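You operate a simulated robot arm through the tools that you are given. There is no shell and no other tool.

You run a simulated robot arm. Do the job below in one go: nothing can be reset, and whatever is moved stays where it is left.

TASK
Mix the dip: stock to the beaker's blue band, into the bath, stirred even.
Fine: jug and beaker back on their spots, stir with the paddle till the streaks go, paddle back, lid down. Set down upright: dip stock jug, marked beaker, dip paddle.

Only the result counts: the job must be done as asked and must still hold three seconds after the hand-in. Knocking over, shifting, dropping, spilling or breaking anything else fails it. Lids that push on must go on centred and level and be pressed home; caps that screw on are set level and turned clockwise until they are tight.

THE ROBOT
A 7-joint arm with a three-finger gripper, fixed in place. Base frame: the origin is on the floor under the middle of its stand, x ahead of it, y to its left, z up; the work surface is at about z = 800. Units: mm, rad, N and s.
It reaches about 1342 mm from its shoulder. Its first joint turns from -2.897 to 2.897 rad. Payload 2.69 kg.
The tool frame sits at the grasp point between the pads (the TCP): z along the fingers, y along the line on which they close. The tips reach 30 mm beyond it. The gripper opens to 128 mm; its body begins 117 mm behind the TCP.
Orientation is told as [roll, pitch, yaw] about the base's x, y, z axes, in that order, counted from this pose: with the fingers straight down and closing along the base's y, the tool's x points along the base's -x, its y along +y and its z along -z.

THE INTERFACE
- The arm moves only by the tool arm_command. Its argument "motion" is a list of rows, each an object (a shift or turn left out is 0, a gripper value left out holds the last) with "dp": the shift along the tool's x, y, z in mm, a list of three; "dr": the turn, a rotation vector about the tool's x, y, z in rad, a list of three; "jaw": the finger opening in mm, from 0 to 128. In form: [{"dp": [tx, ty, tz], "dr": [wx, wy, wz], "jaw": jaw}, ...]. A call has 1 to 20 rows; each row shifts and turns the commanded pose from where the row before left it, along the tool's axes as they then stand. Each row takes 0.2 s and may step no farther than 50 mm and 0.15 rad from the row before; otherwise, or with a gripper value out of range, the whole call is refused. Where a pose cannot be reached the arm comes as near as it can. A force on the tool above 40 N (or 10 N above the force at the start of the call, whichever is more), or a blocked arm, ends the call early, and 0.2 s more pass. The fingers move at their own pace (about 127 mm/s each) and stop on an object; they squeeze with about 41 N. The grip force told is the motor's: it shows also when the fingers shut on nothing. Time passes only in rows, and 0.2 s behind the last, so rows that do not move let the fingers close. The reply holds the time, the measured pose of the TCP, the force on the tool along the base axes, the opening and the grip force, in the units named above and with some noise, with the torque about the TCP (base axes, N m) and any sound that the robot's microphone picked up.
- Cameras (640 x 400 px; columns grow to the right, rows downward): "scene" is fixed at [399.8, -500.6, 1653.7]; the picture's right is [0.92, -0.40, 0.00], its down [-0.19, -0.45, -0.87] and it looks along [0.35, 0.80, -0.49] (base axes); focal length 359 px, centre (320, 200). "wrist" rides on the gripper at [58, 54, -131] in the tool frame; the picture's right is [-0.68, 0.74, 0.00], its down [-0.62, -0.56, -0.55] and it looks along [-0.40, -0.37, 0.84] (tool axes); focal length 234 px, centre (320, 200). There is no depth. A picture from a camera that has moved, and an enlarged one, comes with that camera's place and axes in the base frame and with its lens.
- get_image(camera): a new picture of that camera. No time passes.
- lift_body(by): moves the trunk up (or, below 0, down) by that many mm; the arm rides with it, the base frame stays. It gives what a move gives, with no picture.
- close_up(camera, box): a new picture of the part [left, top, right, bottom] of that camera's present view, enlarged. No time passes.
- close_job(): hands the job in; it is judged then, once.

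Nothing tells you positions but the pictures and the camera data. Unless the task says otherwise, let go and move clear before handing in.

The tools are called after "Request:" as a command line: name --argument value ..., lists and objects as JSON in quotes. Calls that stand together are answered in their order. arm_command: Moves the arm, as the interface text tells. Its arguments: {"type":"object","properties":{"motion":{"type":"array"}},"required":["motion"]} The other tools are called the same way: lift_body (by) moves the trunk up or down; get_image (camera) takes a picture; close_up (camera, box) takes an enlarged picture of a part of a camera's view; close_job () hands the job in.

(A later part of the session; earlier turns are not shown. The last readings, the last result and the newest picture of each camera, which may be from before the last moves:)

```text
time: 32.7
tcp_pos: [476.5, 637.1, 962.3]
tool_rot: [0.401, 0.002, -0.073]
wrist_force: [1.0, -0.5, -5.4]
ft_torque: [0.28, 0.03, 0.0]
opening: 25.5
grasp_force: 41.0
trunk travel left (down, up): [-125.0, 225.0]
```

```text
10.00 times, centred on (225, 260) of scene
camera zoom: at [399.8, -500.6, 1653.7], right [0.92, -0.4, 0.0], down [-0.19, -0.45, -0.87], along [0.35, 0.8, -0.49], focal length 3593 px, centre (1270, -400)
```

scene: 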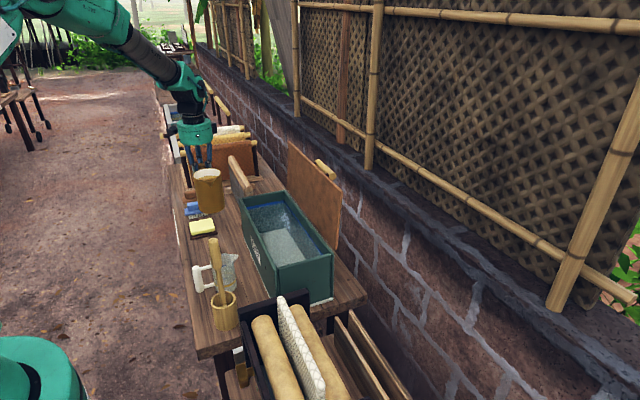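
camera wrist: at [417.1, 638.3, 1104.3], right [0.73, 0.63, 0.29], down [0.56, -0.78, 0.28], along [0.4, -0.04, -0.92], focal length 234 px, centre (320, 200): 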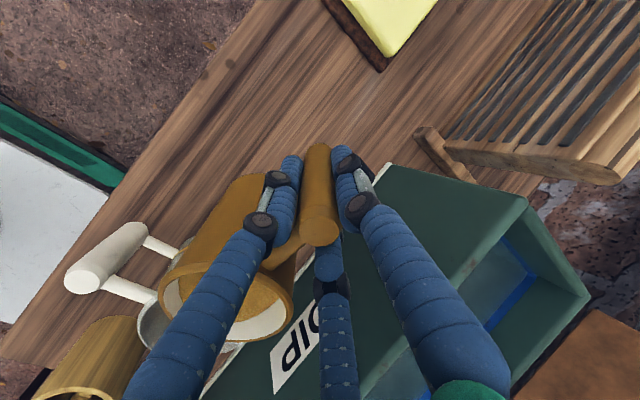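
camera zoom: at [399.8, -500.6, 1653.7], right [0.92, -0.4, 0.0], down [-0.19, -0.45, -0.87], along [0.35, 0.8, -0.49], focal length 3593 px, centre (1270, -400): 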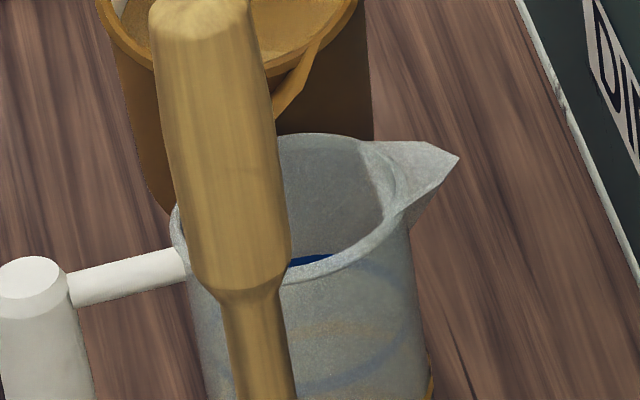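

It flows until it settles, then stops, so I can control it well. I'll tilt further in steps.

Request:
arm_command --motion '[{"dp": [0, 1.81, -7.7], "dr": [-0.05, 0, 0]}, {}, {"dp": [0, 1.81, -7.7], "dr": [-0.05, 0, 0]}, {}, {"dp": [0, 1.81, -7.7], "dr": [-0.05, 0, 0]}, {}]'

Request:
close_up --camera "scene" --box '[205, 240, 245, 280]'

Request:
get_image --camera "wrist"

```text
time: 34.1
tcp_pos: [475.6, 631.6, 984.7]
tool_rot: [0.552, 0.001, -0.074]
wrist_force: [-0.1, 0.2, -4.1]
ft_torque: [0.22, 0.01, 0.04]
opening: 26.0
grasp_force: 41.0
trunk travel left (down, up): [-125.0, 225.0]
```

```text
10.00 times, centred on (225, 260) of scene
camera zoom: at [399.8, -500.6, 1653.7], right [0.92, -0.4, 0.0], down [-0.19, -0.45, -0.87], along [0.35, 0.8, -0.49], focal length 3593 px, centre (1270, -400)
```

zoom: 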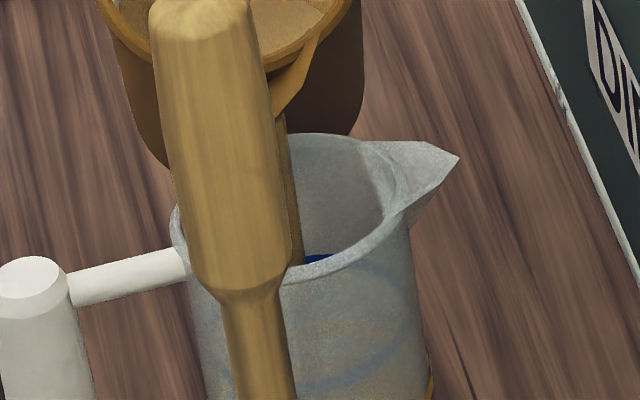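

```text
taken
camera wrist: at [414.9, 612.5, 1125.8], right [0.72, 0.58, 0.39], down [0.56, -0.81, 0.17], along [0.41, 0.09, -0.91], focal length 234 px, centre (320, 200)
```

wrist: 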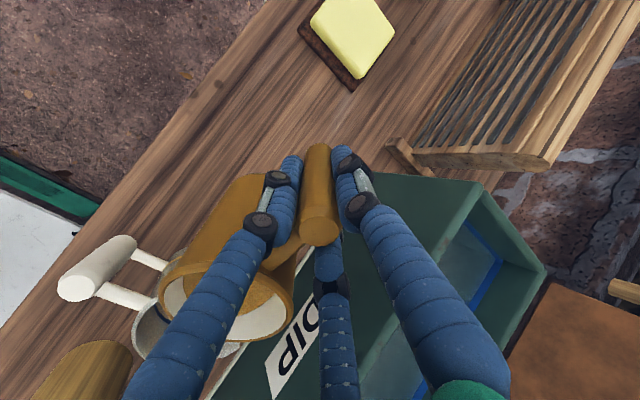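

Stock is landing in the beaker and the jug is getting lighter. I'll continue in small steps, watching the level.

Request:
arm_command --motion '[{}, {"dp": [0, 1.81, -7.7], "dr": [-0.05, 0, 0]}, {}, {"dp": [0, 1.81, -7.7], "dr": [-0.05, 0, 0]}, {}, {}, {}]'

Request:
close_up --camera "scene" --box '[205, 245, 245, 285]'

Request:
close_up --camera "wrist" --box '[60, 200, 300, 390]'

```text
time: 35.7
tcp_pos: [474.3, 625.6, 999.2]
tool_rot: [0.651, 0.002, -0.074]
wrist_force: [-0.9, -0.4, -5.0]
ft_torque: [0.13, -0.01, 0.0]
opening: 26.0
grasp_force: 41.2
trunk travel left (down, up): [-125.0, 225.0]
```

```text
10.00 times, centred on (225, 265) of scene
camera zoom: at [399.8, -500.6, 1653.7], right [0.92, -0.4, 0.0], down [-0.19, -0.45, -0.87], along [0.35, 0.8, -0.49], focal length 3593 px, centre (1270, -450)
```

zoom: 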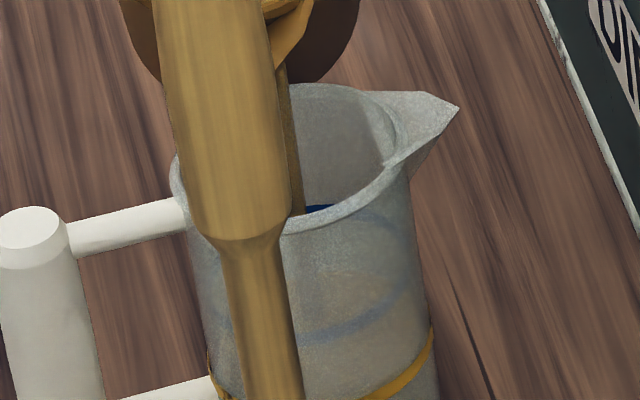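

```text
2.11 times, centred on (180, 295) of wrist
camera zoom: at [413.7, 593.5, 1137.7], right [0.72, 0.53, 0.45], down [0.56, -0.83, 0.09], along [0.42, 0.18, -0.89], focal length 493 px, centre (615, 0)
```

zoom: 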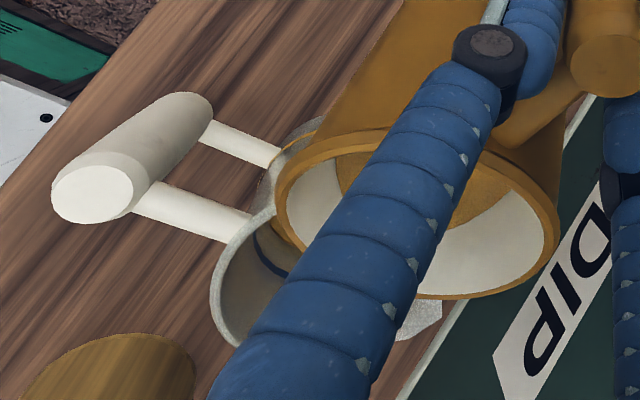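

The level is passing the orange band. I'll go on with small steps.

Request:
arm_command --motion '[{"dp": [0, 1.81, -7.7], "dr": [-0.05, 0, 0]}, {}, {}, {"dp": [0, 1.81, -7.7], "dr": [-0.05, 0, 0]}, {}, {}, {}, {}]'

Request:
close_up --camera "scene" --box '[210, 250, 240, 280]'

Request:
close_up --camera "wrist" --box '[100, 260, 220, 390]'

```text
time: 37.5
tcp_pos: [474.4, 620.0, 1014.9]
tool_rot: [0.75, 0.001, -0.072]
wrist_force: [0.8, 0.7, -4.6]
ft_torque: [0.11, 0.0, -0.02]
opening: 25.8
grasp_force: 40.9
trunk travel left (down, up): [-125.0, 225.0]
```

```text
13.33 times, centred on (225, 265) of scene
camera zoom: at [399.8, -500.6, 1653.7], right [0.92, -0.4, 0.0], down [-0.19, -0.45, -0.87], along [0.35, 0.8, -0.49], focal length 4790 px, centre (1587, -667)
```

zoom: 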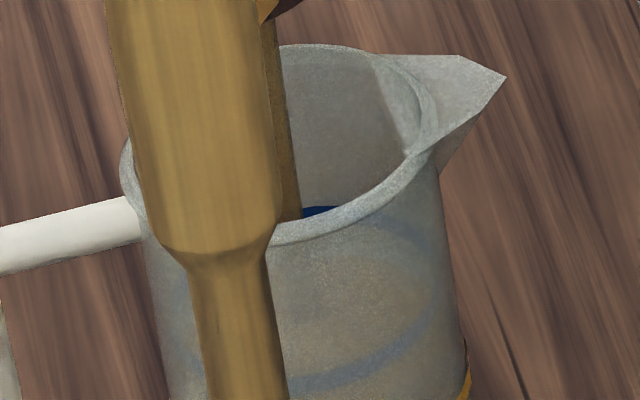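

```text
3.08 times, centred on (160, 325) of wrist
camera zoom: at [412.1, 573.9, 1147.7], right [0.72, 0.49, 0.5], down [0.56, -0.83, 0.01], along [0.42, 0.27, -0.86], focal length 720 px, centre (812, -185)
```

zoom: 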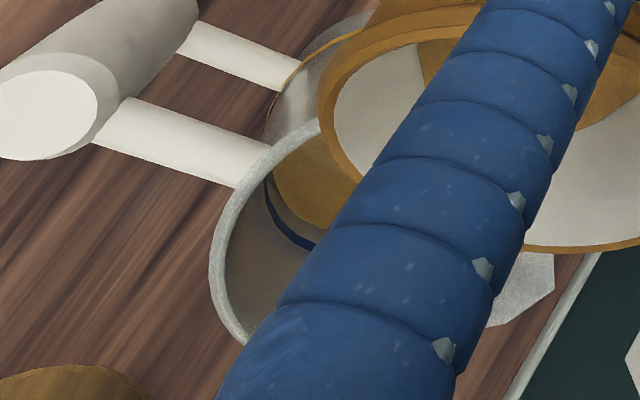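

From the wrist I can see the liquid inside the beaker close below the blue band. I'll zoom in there.

Request:
close_up --camera "wrist" --box '[125, 305, 175, 345]'

```text
10.00 times, centred on (150, 325) of wrist
camera zoom: at [412.1, 573.9, 1147.7], right [0.72, 0.49, 0.5], down [0.56, -0.83, 0.01], along [0.42, 0.27, -0.86], focal length 2342 px, centre (2020, -1050)
```

zoom: 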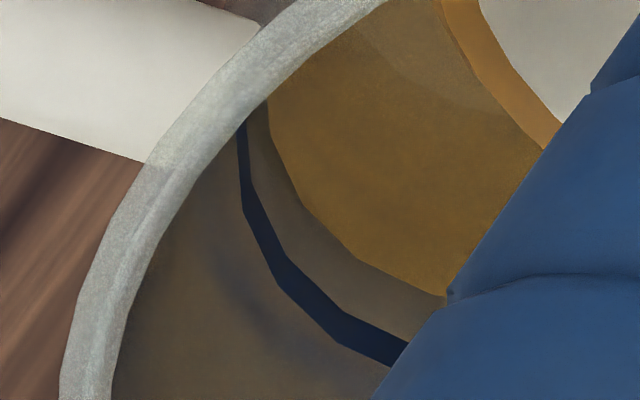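

The surface is some 10–12 mm under the band. I'll hold to let the flow settle before adding more.

Request:
arm_command --motion '[{}, {}, {}, {}]'

Request:
close_up --camera "wrist" --box '[125, 305, 175, 345]'

Request:
close_up --camera "scene" --box '[210, 245, 240, 275]'

```text
time: 38.5
tcp_pos: [474.6, 620.4, 1015.6]
tool_rot: [0.751, 0.003, -0.073]
wrist_force: [0.2, 0.4, -5.0]
ft_torque: [0.12, 0.01, 0.01]
opening: 25.8
grasp_force: 40.9
trunk travel left (down, up): [-125.0, 225.0]
```

```text
10.00 times, centred on (150, 325) of wrist
camera zoom: at [412.1, 573.8, 1147.7], right [0.72, 0.49, 0.5], down [0.56, -0.83, 0.01], along [0.42, 0.27, -0.86], focal length 2342 px, centre (2020, -1050)
```

zoom: 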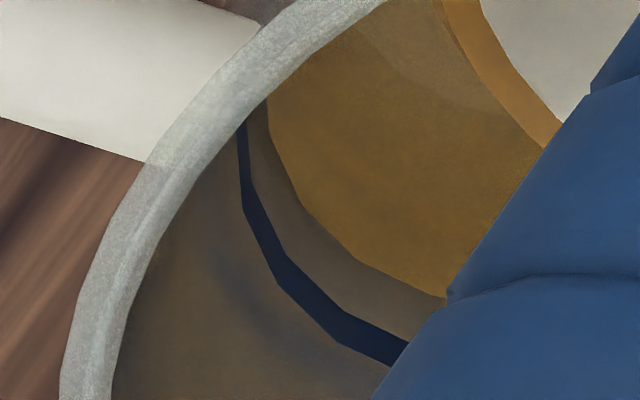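

```text
13.33 times, centred on (225, 260) of scene
camera zoom: at [399.8, -500.6, 1653.7], right [0.92, -0.4, 0.0], down [-0.19, -0.45, -0.87], along [0.35, 0.8, -0.49], focal length 4790 px, centre (1587, -600)
```

zoom: 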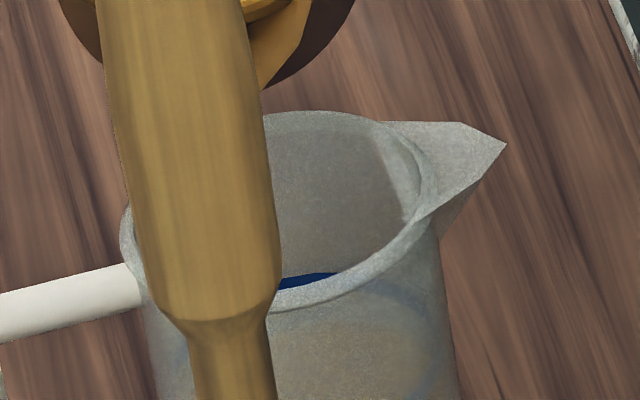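

It has settled. I'll take one more step of 0.05 rad and check again.

Request:
arm_command --motion '[{"dp": [0, 1.81, -7.7], "dr": [-0.05, 0, 0]}, {}, {}, {}, {}, {}, {}]'

Request:
close_up --camera "wrist" --box '[115, 305, 175, 345]'

Request:
close_up --camera "scene" --box '[210, 245, 240, 275]'

```text
time: 40.1
tcp_pos: [472.4, 615.4, 1022.1]
tool_rot: [0.803, 0.001, -0.074]
wrist_force: [0.0, -0.3, -3.8]
ft_torque: [0.09, 0.01, 0.01]
opening: 25.5
grasp_force: 40.7
trunk travel left (down, up): [-125.0, 225.0]
```

```text
10.00 times, centred on (145, 325) of wrist
camera zoom: at [410.4, 563.3, 1152.2], right [0.71, 0.46, 0.53], down [0.56, -0.83, -0.03], along [0.43, 0.31, -0.85], focal length 2342 px, centre (2070, -1050)
```

zoom: 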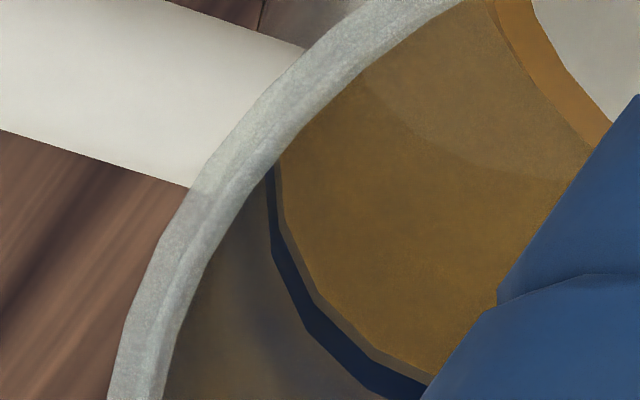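

```text
13.33 times, centred on (225, 260) of scene
camera zoom: at [399.8, -500.6, 1653.7], right [0.92, -0.4, 0.0], down [-0.19, -0.45, -0.87], along [0.35, 0.8, -0.49], focal length 4790 px, centre (1587, -600)
```

zoom: 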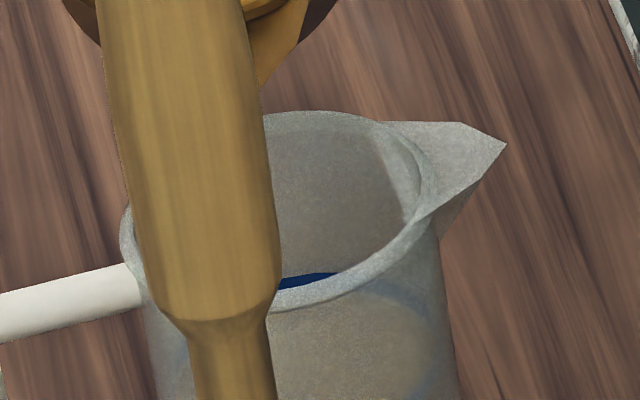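

The surface is now just under the band. I'll take a finer step.

Request:
arm_command --motion '[{"dp": [0, 0.77, -3.07], "dr": [-0.02, 0, 0]}, {}, {}, {}, {}, {}, {}]'

Request:
close_up --camera "wrist" --box '[115, 305, 175, 345]'

Request:
close_up --camera "scene" --box '[210, 245, 240, 275]'

```text
time: 41.7
tcp_pos: [473.3, 614.1, 1024.5]
tool_rot: [0.822, 0.001, -0.073]
wrist_force: [-0.1, 0.7, -3.7]
ft_torque: [0.09, 0.0, -0.01]
opening: 25.9
grasp_force: 41.2
trunk travel left (down, up): [-125.0, 225.0]
```

```text
10.00 times, centred on (145, 325) of wrist
camera zoom: at [410.5, 559.0, 1153.7], right [0.71, 0.45, 0.54], down [0.56, -0.83, -0.04], along [0.43, 0.33, -0.84], focal length 2342 px, centre (2070, -1050)
```

zoom: 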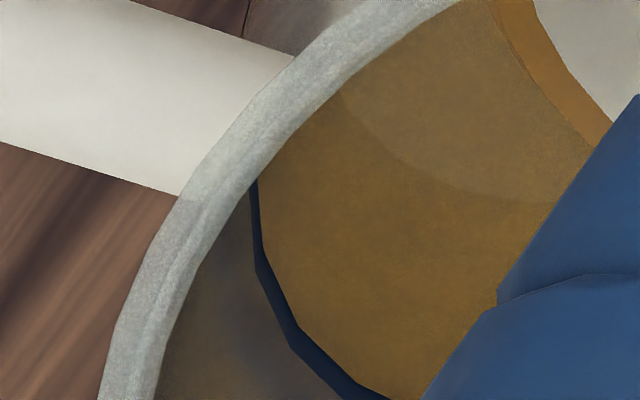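

```text
13.33 times, centred on (225, 260) of scene
camera zoom: at [399.8, -500.6, 1653.7], right [0.92, -0.4, 0.0], down [-0.19, -0.45, -0.87], along [0.35, 0.8, -0.49], focal length 4790 px, centre (1587, -600)
```

zoom: 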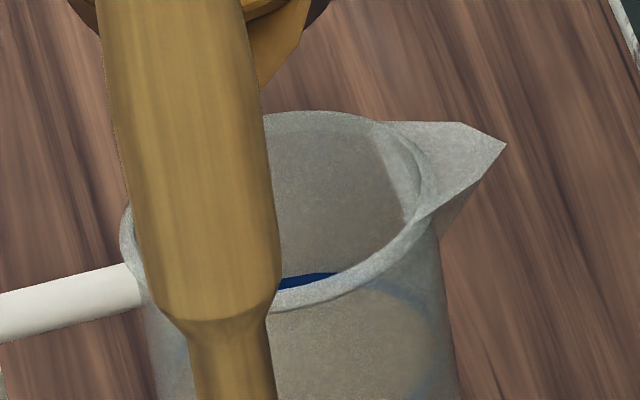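

The surface is now within the blue band, close to its middle. I'll tilt the jug back about the spout tip.

Request:
arm_command --motion '[{"dp": [0, -4.76, 15.07], "dr": [0.1, 0, 0]}, {"dp": [0, -4.76, 15.07], "dr": [0.1, 0, 0]}, {"dp": [0, -4.76, 15.07], "dr": [0.1, 0, 0]}, {"dp": [0, -4.76, 15.07], "dr": [0.1, 0, 0]}, {"dp": [0, -4.76, 15.07], "dr": [0.1, 0, 0]}, {}, {}]'

Request:
close_up --camera "scene" --box '[190, 220, 260, 300]'

```text
time: 43.3
tcp_pos: [476.1, 638.8, 948.6]
tool_rot: [0.319, 0.001, -0.074]
wrist_force: [0.2, -0.4, -3.3]
ft_torque: [0.17, 0.0, -0.04]
opening: 25.6
grasp_force: 41.2
trunk travel left (down, up): [-125.0, 225.0]
```

```text
5.00 times, centred on (225, 260) of scene
camera zoom: at [399.8, -500.6, 1653.7], right [0.92, -0.4, 0.0], down [-0.19, -0.45, -0.87], along [0.35, 0.8, -0.49], focal length 1796 px, centre (795, -100)
```

zoom: 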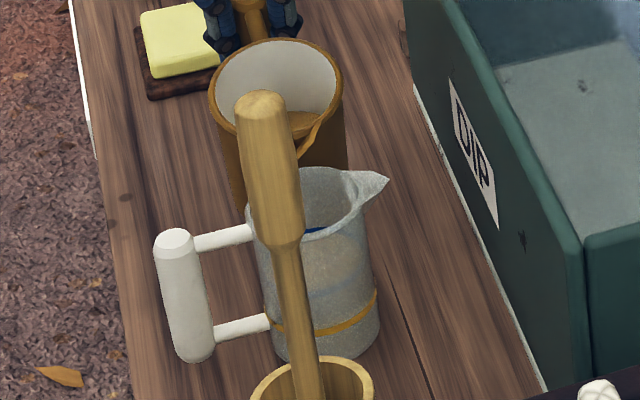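

The jug is nearly upright with nothing spilled. I'll raise it, level it, turn it back and take it over its own spot.

Request:
arm_command --motion '[{"dp": [0, 11.5, -34.8]}, {"dp": [0, 11.5, -34.8]}, {"dp": [0, 11.5, -34.8]}, {"dr": [0.1, 0, 0]}, {"dr": [0.1, 0, 0]}, {"dr": [0.117, 0, 0]}, {}]'

Request:
arm_command --motion '[{"dr": [0, 0, -0.0808]}, {"dr": [0, 0, -0.13]}, {"dr": [0, 0, -0.13]}, {"dr": [0, 0, -0.13]}, {"dr": [0, 0, -0.13]}, {"dr": [0, 0, -0.13]}, {"dr": [0, 0, -0.13]}, {"dr": [0, 0, -0.13]}, {"dr": [0, 0, -0.13]}, {"dr": [0, 0, -0.13]}, {"dr": [0, 0, -0.13]}, {"dr": [0, 0, -0.13]}, {"dr": [0, 0, -0.13]}, {}]'

```text
time: 44.9
tcp_pos: [474.5, 638.3, 1058.7]
tool_rot: [0.004, 0.001, -0.074]
wrist_force: [0.1, 0.6, -4.1]
ft_torque: [0.22, 0.0, -0.02]
opening: 25.7
grasp_force: 40.8
trunk travel left (down, up): [-125.0, 225.0]
```

```text
time: 47.9
tcp_pos: [475.3, 637.2, 1058.4]
tool_rot: [0.0, -0.006, 1.569]
wrist_force: [-10.1, 0.5, -2.6]
ft_torque: [0.05, 0.63, -0.24]
opening: 25.7
grasp_force: 41.4
trunk travel left (down, up): [-125.0, 225.0]
```

I feel a side force: I turned the jug too low and it touched the bath's rim. I'll raise it straight up first and then check.

Request:
arm_command --motion '[{"dp": [0, 0, -15]}, {"dp": [0, 0, -30]}, {"dp": [0, 0, -30]}, {}]'

Request:
get_image --camera "scene"

Request:
close_up --camera "scene" --box '[170, 130, 350, 310]'

Request:
get_image --camera "wrist"

```text
time: 48.9
tcp_pos: [473.6, 636.9, 1136.0]
tool_rot: [0.001, -0.003, 1.567]
wrist_force: [-0.5, -0.2, -2.9]
ft_torque: [0.15, 0.15, -0.02]
opening: 26.1
grasp_force: 40.9
trunk travel left (down, up): [-125.0, 225.0]
```

```text
taken
```

scene: 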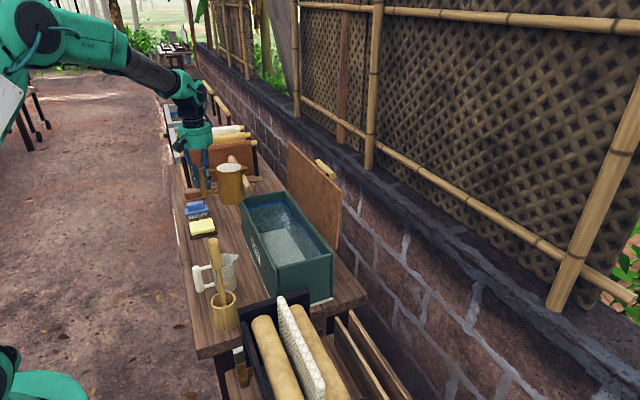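

```text
2.22 times, centred on (260, 220) of scene
camera zoom: at [399.8, -500.6, 1653.7], right [0.92, -0.4, 0.0], down [-0.19, -0.45, -0.87], along [0.35, 0.8, -0.49], focal length 798 px, centre (453, 156)
```

zoom: 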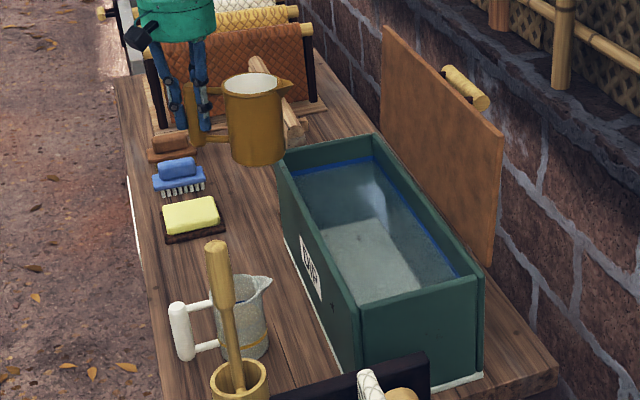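

```text
taken
camera wrist: at [419.6, 577.9, 1266.2], right [-0.73, 0.68, 0.0], down [0.57, 0.61, 0.55], along [0.37, 0.41, -0.83], focal length 234 px, centre (320, 200)
```

wrist: 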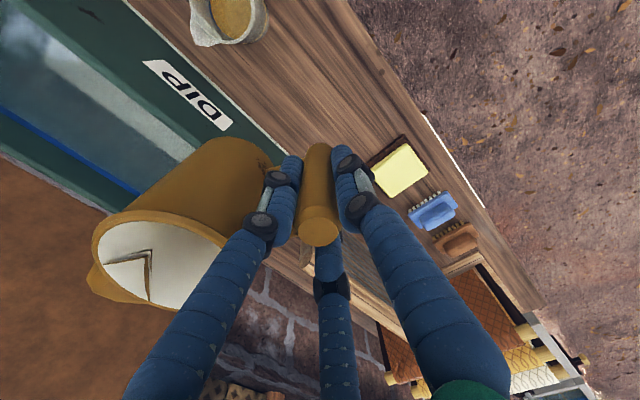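

The jug turned about 34° in the grip from that touch; it is still level. I need to know whether the bath moved, so I'll compare it with the earlier picture.

Request:
close_up --camera "scene" --box '[235, 180, 345, 310]'

Request:
close_up --camera "scene" --box '[275, 130, 355, 250]'

Request:
close_up --camera "scene" --box '[170, 130, 270, 230]'

Request:
close_up --camera "wrist" --box '[150, 0, 290, 80]'

```text
3.08 times, centred on (290, 245) of scene
camera zoom: at [399.8, -500.6, 1653.7], right [0.92, -0.4, 0.0], down [-0.19, -0.45, -0.87], along [0.35, 0.8, -0.49], focal length 1105 px, centre (412, 62)
```

zoom: 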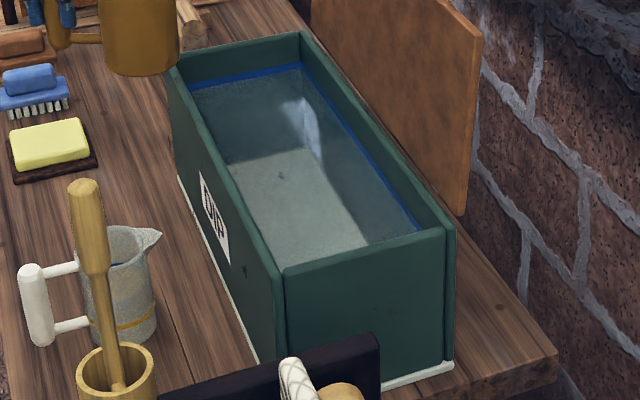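

```text
3.33 times, centred on (315, 190) of scene
camera zoom: at [399.8, -500.6, 1653.7], right [0.92, -0.4, 0.0], down [-0.19, -0.45, -0.87], along [0.35, 0.8, -0.49], focal length 1198 px, centre (337, 233)
```

zoom: 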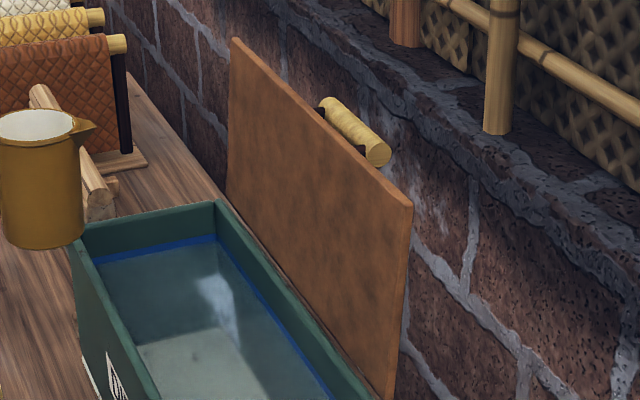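

```text
4.00 times, centred on (220, 180) of scene
camera zoom: at [399.8, -500.6, 1653.7], right [0.92, -0.4, 0.0], down [-0.19, -0.45, -0.87], along [0.35, 0.8, -0.49], focal length 1437 px, centre (720, 280)
```

zoom: 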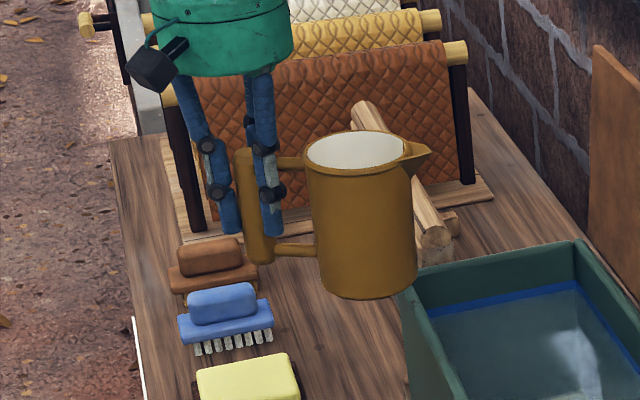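

```text
4.57 times, centred on (220, 40) of wrist
camera zoom: at [419.6, 577.9, 1266.2], right [-0.73, 0.68, 0.0], down [0.57, 0.61, 0.55], along [0.37, 0.41, -0.83], focal length 1070 px, centre (777, 931)
```

zoom: 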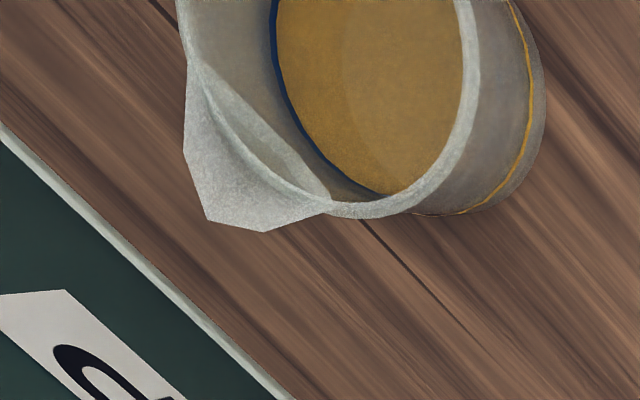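

The bath and lid are exactly where they were, and the beaker's level sits at the blue band. I'll move the jug back towards its spot, clear of the bath, and turn it to its first heading.

Request:
arm_command --motion '[{"dp": [0, 26, 0]}, {"dp": [0, 26, 0]}, {"dp": [-4.5, 26, 0]}, {"dr": [0, 0, -0.15]}, {"dr": [0, 0, -0.15]}, {"dr": [0, 0, -0.15]}, {"dr": [0, 0, -0.15]}, {}]'

Request:
close_up --camera "scene" --box '[160, 140, 260, 260]'

Request:
get_image --camera "wrist"

```text
time: 50.7
tcp_pos: [397.9, 641.8, 1134.0]
tool_rot: [-0.002, -0.003, 2.168]
wrist_force: [0.6, -0.6, -3.5]
ft_torque: [-0.07, 0.23, 0.01]
opening: 25.8
grasp_force: 40.6
trunk travel left (down, up): [-125.0, 225.0]
```

```text
3.33 times, centred on (210, 200) of scene
camera zoom: at [399.8, -500.6, 1653.7], right [0.92, -0.4, 0.0], down [-0.19, -0.45, -0.87], along [0.35, 0.8, -0.49], focal length 1198 px, centre (687, 200)
```

zoom: 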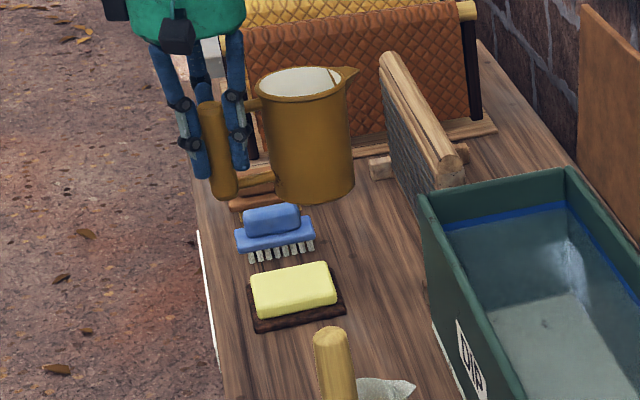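

```text
taken
camera wrist: at [385.2, 562.9, 1265.4], right [-0.99, 0.14, 0.0], down [0.12, 0.82, 0.55], along [0.08, 0.55, -0.83], focal length 234 px, centre (320, 200)
```

wrist: 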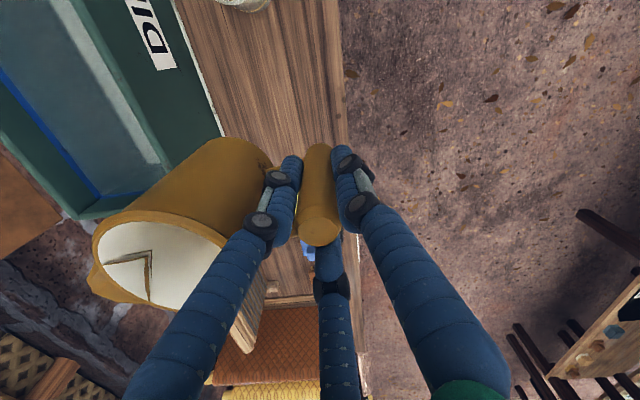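

The heading is restored. I'll lower the jug to just above its spot.

Request:
arm_command --motion '[{"dp": [0, 0, 40]}, {"dp": [0, 0, 40]}, {"dp": [0, 0, 40]}, {"dp": [0, 0, 40]}, {"dp": [0, 0, 40]}, {"dp": [0, 0, 35]}, {}]'

Request:
arm_command --motion '[{}]'

Request:
close_up --camera "scene" --box '[188, 220, 248, 258]'

Request:
close_up --camera "scene" --box '[160, 180, 260, 300]'

```text
time: 52.3
tcp_pos: [395.3, 643.1, 899.7]
tool_rot: [-0.002, -0.005, 2.168]
wrist_force: [0.4, 0.3, -4.6]
ft_torque: [-0.05, 0.23, -0.01]
opening: 25.8
grasp_force: 40.9
trunk travel left (down, up): [-125.0, 225.0]
```

```text
time: 52.7
tcp_pos: [396.2, 642.1, 899.8]
tool_rot: [-0.001, -0.002, 2.166]
wrist_force: [-0.5, -0.6, -3.2]
ft_torque: [-0.03, 0.19, -0.02]
opening: 25.8
grasp_force: 40.8
trunk travel left (down, up): [-125.0, 225.0]
```

```text
10.53 times, centred on (218, 239) of scene
camera zoom: at [399.8, -500.6, 1653.7], right [0.92, -0.4, 0.0], down [-0.19, -0.45, -0.87], along [0.35, 0.8, -0.49], focal length 3782 px, centre (1394, -210)
```

zoom: 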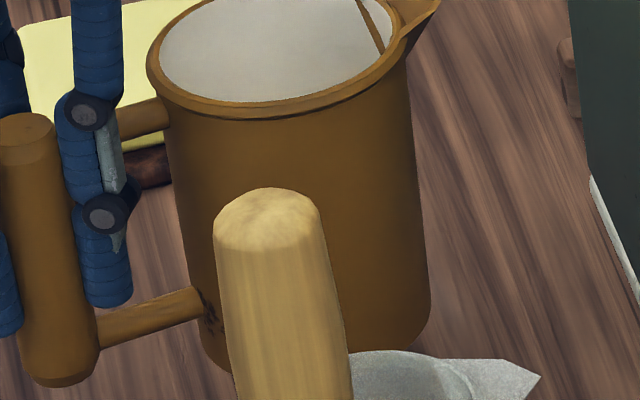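

```text
3.33 times, centred on (210, 240) of scene
camera zoom: at [399.8, -500.6, 1653.7], right [0.92, -0.4, 0.0], down [-0.19, -0.45, -0.87], along [0.35, 0.8, -0.49], focal length 1198 px, centre (687, 67)
```

zoom: 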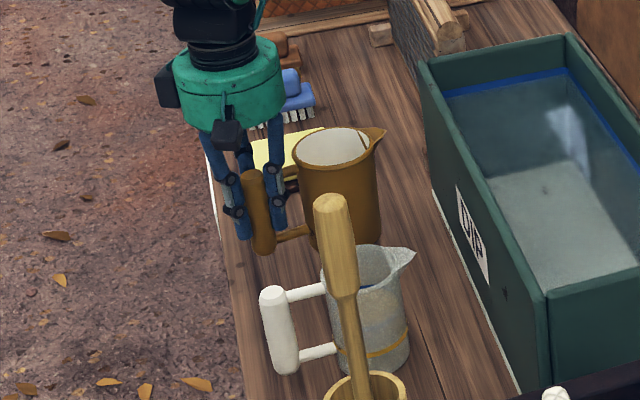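

The jug is right over its spot. I'll lower it gently until the bench takes its weight.

Request:
arm_command --motion '[{"dp": [0, 0, 10]}, {"dp": [0, 0, 8]}, {"dp": [0, 0, 3]}, {}]'

Request:
arm_command --motion '[{"dp": [0, 0, 1.5]}, {}]'

Request:
close_up --camera "scene" --box '[188, 220, 248, 258]'

```text
time: 53.7
tcp_pos: [396.9, 644.5, 879.7]
tool_rot: [-0.002, -0.005, 2.169]
wrist_force: [-1.3, -0.4, 1.6]
ft_torque: [0.11, -0.46, -0.08]
opening: 26.0
grasp_force: 41.0
trunk travel left (down, up): [-125.0, 225.0]
```

```text
time: 54.3
tcp_pos: [395.7, 642.7, 878.8]
tool_rot: [-0.002, -0.005, 2.168]
wrist_force: [-2.2, -1.2, 7.0]
ft_torque: [0.28, -0.88, -0.04]
opening: 25.9
grasp_force: 40.7
trunk travel left (down, up): [-125.0, 225.0]
```

```text
10.53 times, centred on (218, 239) of scene
camera zoom: at [399.8, -500.6, 1653.7], right [0.92, -0.4, 0.0], down [-0.19, -0.45, -0.87], along [0.35, 0.8, -0.49], focal length 3782 px, centre (1394, -210)
```

zoom: 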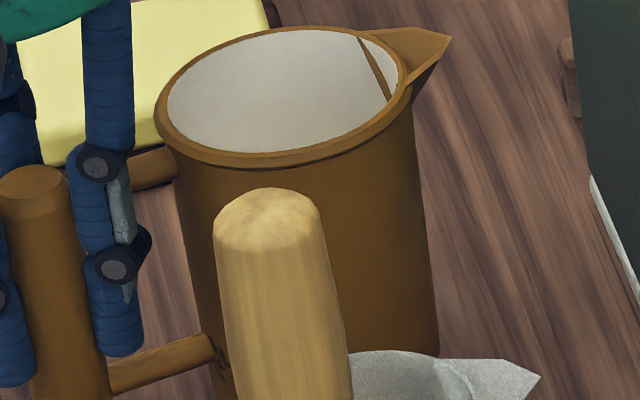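

The jug touches down about 3 mm sooner than expected and may be leaning slightly in the grip. I'll look closer before letting go.

Request:
get_image --camera "wrist"

Request:
close_up --camera "scene" --box '[185, 215, 255, 295]'

Request:
close_up --camera "wrist" --box '[60, 120, 380, 320]'

```text
taken
camera wrist: at [384.3, 564.1, 1009.3], right [-0.99, 0.15, 0.0], down [0.12, 0.82, 0.55], along [0.08, 0.55, -0.83], focal length 234 px, centre (320, 200)
```

wrist: 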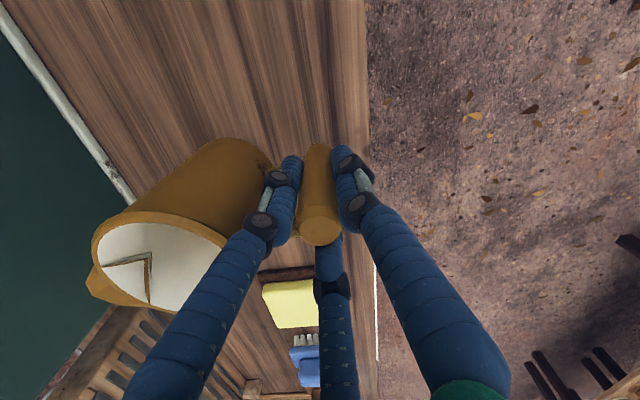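

```text
5.00 times, centred on (220, 255) of scene
camera zoom: at [399.8, -500.6, 1653.7], right [0.92, -0.4, 0.0], down [-0.19, -0.45, -0.87], along [0.35, 0.8, -0.49], focal length 1796 px, centre (820, -75)
```

zoom: 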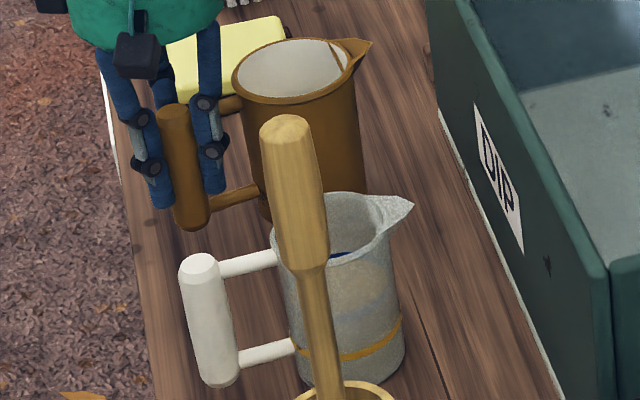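

```text
2.00 times, centred on (220, 220) of wrist
camera zoom: at [384.3, 564.1, 1009.3], right [-0.99, 0.15, 0.0], down [0.12, 0.82, 0.55], along [0.08, 0.55, -0.83], focal length 468 px, centre (520, 160)
```

zoom: 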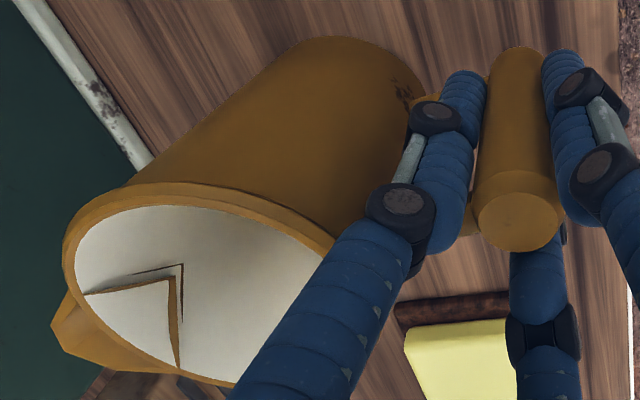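

The jug is leaning a couple of degrees forward in the grip, so its front edge lands first, and it is turned about 4° too far. I'll lift 8 mm, correct this and set it down again.

Request:
arm_command --motion '[{"dp": [0, 0, -8]}, {"dr": [0, 0, 0.08]}, {"dp": [2.2, 1.3, 0]}, {"dp": [0, 0, 6]}, {}]'

Request:
close_up --camera "scene" --box '[188, 220, 248, 258]'

```text
time: 55.5
tcp_pos: [397.8, 640.4, 880.3]
tool_rot: [-0.001, -0.005, 2.087]
wrist_force: [-0.1, 0.6, -3.1]
ft_torque: [-0.03, 0.2, -0.01]
opening: 25.9
grasp_force: 41.2
trunk travel left (down, up): [-125.0, 225.0]
```

```text
10.53 times, centred on (218, 239) of scene
camera zoom: at [399.8, -500.6, 1653.7], right [0.92, -0.4, 0.0], down [-0.19, -0.45, -0.87], along [0.35, 0.8, -0.49], focal length 3782 px, centre (1394, -210)
```

zoom: 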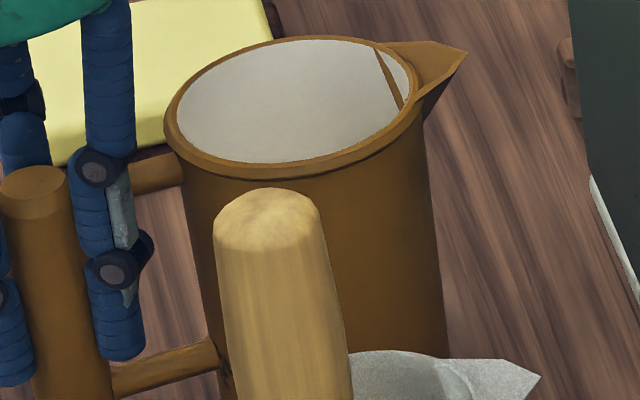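

It now lines up with its first place, only a little high. I'll press it down level and release.

Request:
arm_command --motion '[{"dp": [0, 0, 2]}, {"dp": [0, 0, 1.5]}, {"dp": [0, 0, 1]}, {}]'

```text
time: 56.5
tcp_pos: [397.2, 640.1, 876.3]
tool_rot: [-0.003, -0.005, 2.087]
wrist_force: [-7.1, -4.8, 18.7]
ft_torque: [0.42, -0.67, -0.12]
opening: 25.4
grasp_force: 40.7
trunk travel left (down, up): [-125.0, 225.0]
```

The jug is seated. I'll ease off slightly and open the fingers.

Request:
arm_command --motion '[{"dp": [0, 0, -1]}, {"jaw": 32}, {"jaw": 50}, {"jaw": 70}, {}]'

Request:
close_up --camera "scene" --box '[188, 220, 248, 258]'

Request:
close_up --camera "wrist" --box '[60, 120, 380, 320]'

```text
time: 57.7
tcp_pos: [396.3, 642.0, 876.1]
tool_rot: [-0.001, -0.005, 2.086]
wrist_force: [0.6, 0.3, 0.7]
ft_torque: [-0.01, -0.02, 0.04]
opening: 70.2
grasp_force: 0.1
trunk travel left (down, up): [-125.0, 225.0]
```

```text
10.53 times, centred on (218, 239) of scene
camera zoom: at [399.8, -500.6, 1653.7], right [0.92, -0.4, 0.0], down [-0.19, -0.45, -0.87], along [0.35, 0.8, -0.49], focal length 3782 px, centre (1394, -210)
```

zoom: 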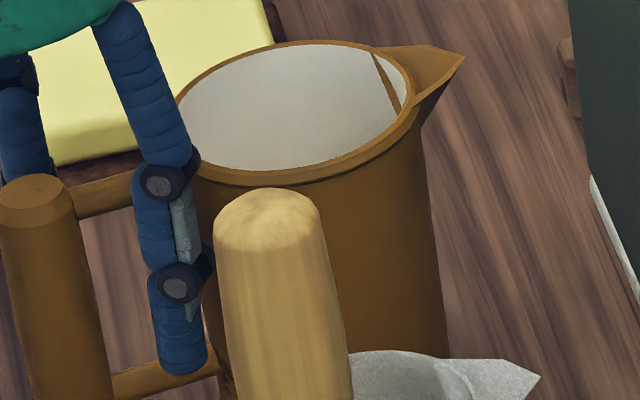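

```text
2.00 times, centred on (220, 220) of wrist
camera zoom: at [378.5, 562.4, 1006.6], right [-0.97, 0.22, 0.0], down [0.19, 0.81, 0.55], along [0.12, 0.54, -0.83], focal length 468 px, centre (520, 160)
```

zoom: 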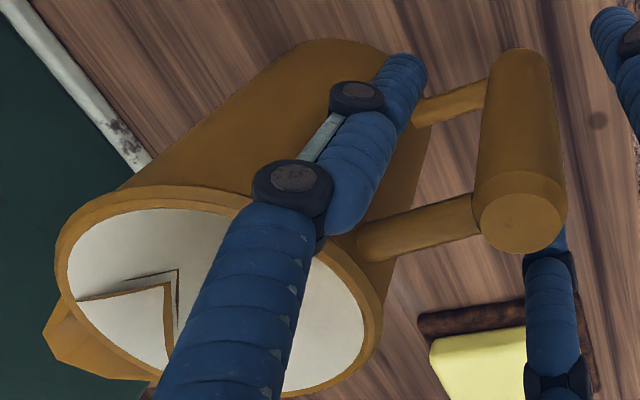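

Released; the jug stands within a few mm of its first place. I'll narrow the fingers so they clear the body and rise straight up.

Request:
arm_command --motion '[{"jaw": 50}, {}, {"dp": [0, 0, -15]}, {"dp": [0, 0, -30]}, {"dp": [0, 0, -40]}, {"dp": [0, 0, -40]}, {"dp": [0, 0, -40]}, {}]'

Request:
close_up --camera "scene" --box '[188, 220, 248, 258]'

Request:
get_image --camera "wrist"

```text
time: 59.5
tcp_pos: [395.6, 639.2, 1040.3]
tool_rot: [-0.002, -0.004, 2.088]
wrist_force: [-0.3, 0.3, 0.5]
ft_torque: [0.04, 0.02, 0.01]
opening: 50.1
grasp_force: 0.1
trunk travel left (down, up): [-125.0, 225.0]
```

```text
10.53 times, centred on (218, 239) of scene
camera zoom: at [399.8, -500.6, 1653.7], right [0.92, -0.4, 0.0], down [-0.19, -0.45, -0.87], along [0.35, 0.8, -0.49], focal length 3782 px, centre (1394, -210)
```

zoom: 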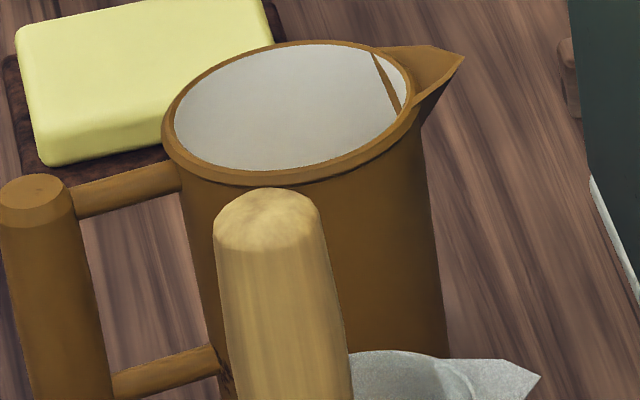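

```text
taken
camera wrist: at [377.9, 561.4, 1171.4], right [-0.97, 0.22, 0.0], down [0.19, 0.81, 0.55], along [0.12, 0.54, -0.83], focal length 234 px, centre (320, 200)
```

wrist: 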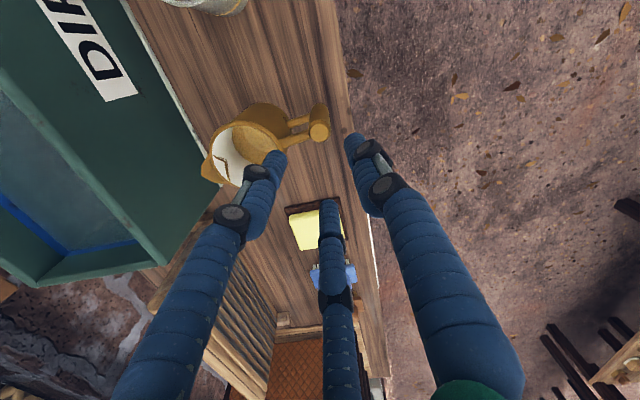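

The jug stands back on its spot, within about 5 mm. Now I'll turn the hand back and move over the beaker's handle.

Request:
arm_command --motion '[{"dr": [0, 0, 0.13], "jaw": 70}, {"dr": [0, 0, 0.13]}, {"dr": [0, 0, 0.13]}, {"dr": [0, 0, 0.129]}, {"dp": [42.5, 0, 0]}, {"dp": [42.5, 0, 0]}, {"dp": [42.5, 0, 15]}, {"dp": [42.5, 0, 25]}, {}]'

Request:
get_image --camera "wrist"

Request:
close_up --camera "wrist" --box '[240, 100, 400, 200]'

```text
time: 61.5
tcp_pos: [396.5, 468.6, 1000.7]
tool_rot: [0.001, -0.007, 1.567]
wrist_force: [0.3, -0.3, -0.2]
ft_torque: [0.01, 0.0, 0.0]
opening: 69.9
grasp_force: 0.0
trunk travel left (down, up): [-125.0, 225.0]
```

```text
taken
camera wrist: at [343.0, 410.4, 1131.4], right [-0.73, 0.68, 0.0], down [0.57, 0.61, 0.55], along [0.37, 0.41, -0.83], focal length 234 px, centre (320, 200)
```

wrist: 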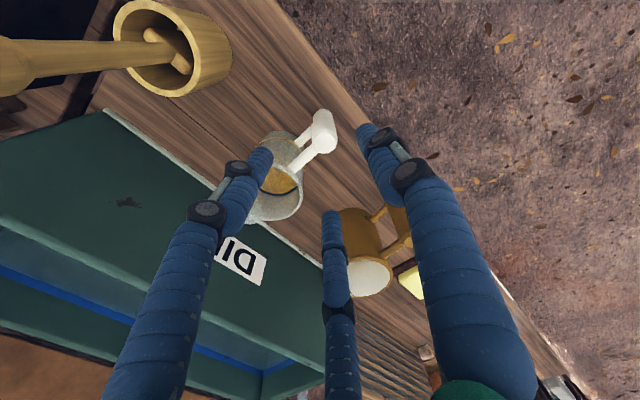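

```text
4.00 times, centred on (320, 150) of wrist
camera zoom: at [343.0, 410.4, 1131.4], right [-0.73, 0.68, 0.0], down [0.57, 0.61, 0.55], along [0.37, 0.41, -0.83], focal length 937 px, centre (320, 400)
```

zoom: 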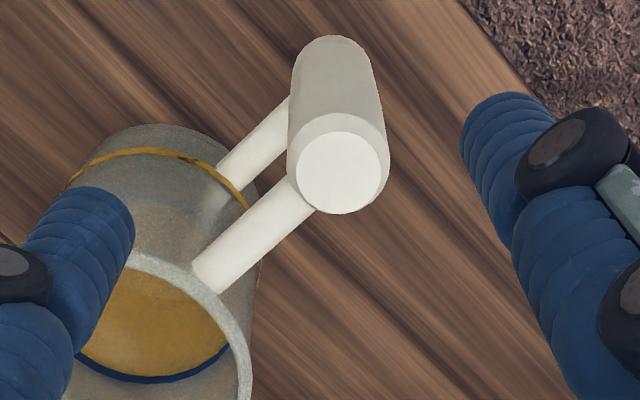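

The handle's top is about 4.5 mm off axis. I'll correct that and go down around it.

Request:
arm_command --motion '[{"dp": [-3.0, 3.3, 10]}, {"dp": [0, 0, 35]}, {"dp": [0, 0, 25]}, {}]'

Request:
close_up --camera "wrist" --box '[240, 120, 400, 220]'

```text
time: 62.5
tcp_pos: [393.5, 474.1, 929.0]
tool_rot: [0.001, -0.007, 1.567]
wrist_force: [-0.2, 0.6, -0.2]
ft_torque: [-0.02, 0.04, 0.0]
opening: 70.1
grasp_force: 0.1
trunk travel left (down, up): [-125.0, 225.0]
```

```text
4.00 times, centred on (320, 170) of wrist
camera zoom: at [338.9, 414.6, 1060.7], right [-0.73, 0.68, 0.0], down [0.57, 0.61, 0.55], along [0.37, 0.41, -0.83], focal length 937 px, centre (320, 320)
```

zoom: 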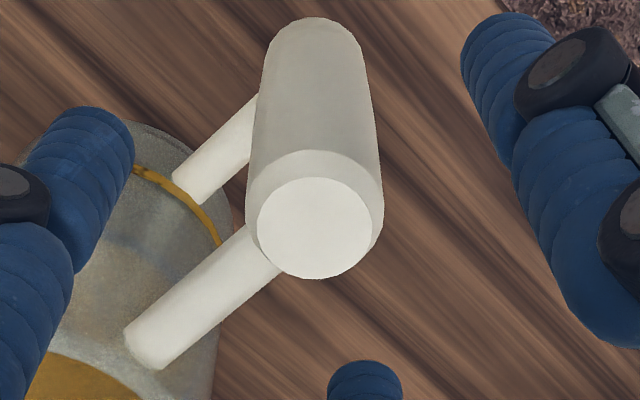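

Aligned. I'll go down and close on the beaker's handle.

Request:
arm_command --motion '[{"dp": [0, 0, 30]}, {"dp": [0, 0, 27]}, {}, {"jaw": 10}, {}, {}, {}]'

Request:
close_up --camera "wrist" --box '[200, 80, 440, 280]'

Request:
close_up --camera "scene" --box '[188, 240, 248, 278]'

```text
time: 64.1
tcp_pos: [394.4, 473.5, 873.0]
tool_rot: [0.003, -0.004, 1.568]
wrist_force: [-0.1, -0.3, 0.0]
ft_torque: [0.0, 0.14, -0.02]
opening: 25.0
grasp_force: 40.8
trunk travel left (down, up): [-125.0, 225.0]
```

```text
2.00 times, centred on (320, 180) of wrist
camera zoom: at [339.8, 414.3, 1004.2], right [-0.73, 0.68, 0.0], down [0.57, 0.61, 0.55], along [0.37, 0.41, -0.83], focal length 468 px, centre (320, 240)
```

zoom: 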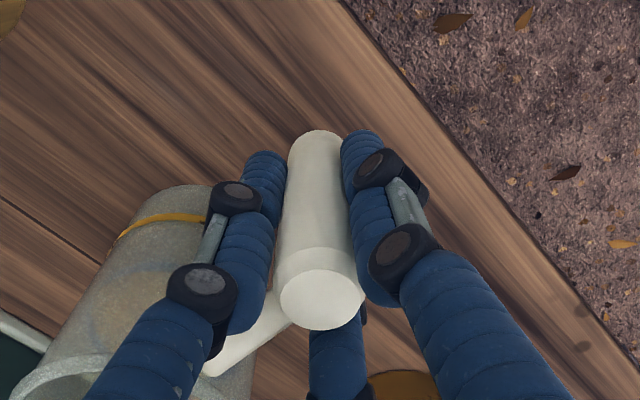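

```text
10.53 times, centred on (218, 259) of scene
camera zoom: at [399.8, -500.6, 1653.7], right [0.92, -0.4, 0.0], down [-0.19, -0.45, -0.87], along [0.35, 0.8, -0.49], focal length 3782 px, centre (1394, -421)
```

zoom: 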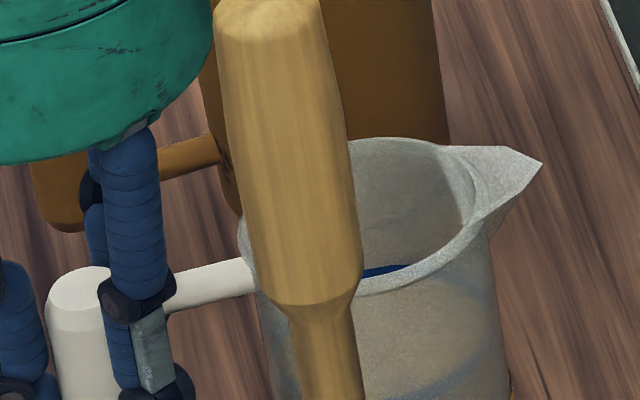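

Gripped. I'll take a reference picture of the beaker at its spot, then lift it.

Request:
close_up --camera "scene" --box '[188, 250, 248, 288]'

Request:
arm_command --motion '[{"dp": [0, 0, -4]}, {"dp": [0, 0, -8]}, {"dp": [0, 0, -18]}, {}]'

Request:
close_up --camera "scene" --box '[160, 190, 260, 300]'

Request:
close_up --camera "wrist" --box '[200, 80, 440, 280]'

```text
10.53 times, centred on (218, 269) of scene
camera zoom: at [399.8, -500.6, 1653.7], right [0.92, -0.4, 0.0], down [-0.19, -0.45, -0.87], along [0.35, 0.8, -0.49], focal length 3782 px, centre (1394, -526)
```

zoom: 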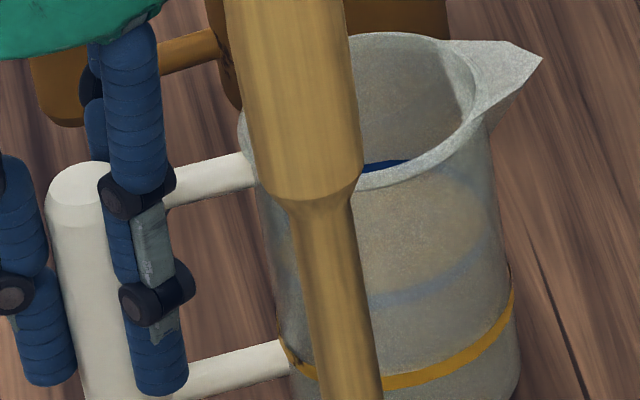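

```text
time: 65.1
tcp_pos: [392.1, 473.6, 902.8]
tool_rot: [0.003, -0.003, 1.569]
wrist_force: [-0.7, -0.2, -3.6]
ft_torque: [0.02, 0.12, 0.02]
opening: 24.9
grasp_force: 41.2
trunk travel left (down, up): [-125.0, 225.0]
```

```text
3.64 times, centred on (210, 245) of scene
camera zoom: at [399.8, -500.6, 1653.7], right [0.92, -0.4, 0.0], down [-0.19, -0.45, -0.87], along [0.35, 0.8, -0.49], focal length 1306 px, centre (720, 36)
```

zoom: 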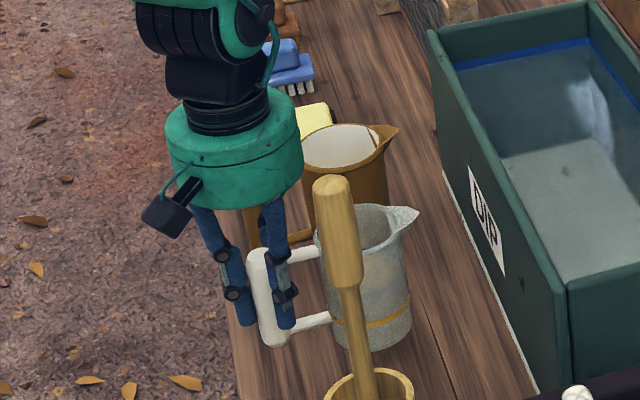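

```text
2.00 times, centred on (320, 180) of wrist
camera zoom: at [337.9, 414.6, 1033.8], right [-0.73, 0.68, 0.0], down [0.57, 0.61, 0.55], along [0.37, 0.41, -0.83], focal length 468 px, centre (320, 240)
```

zoom: 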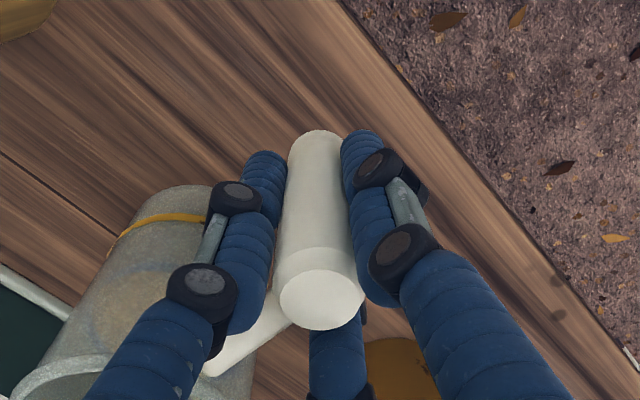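

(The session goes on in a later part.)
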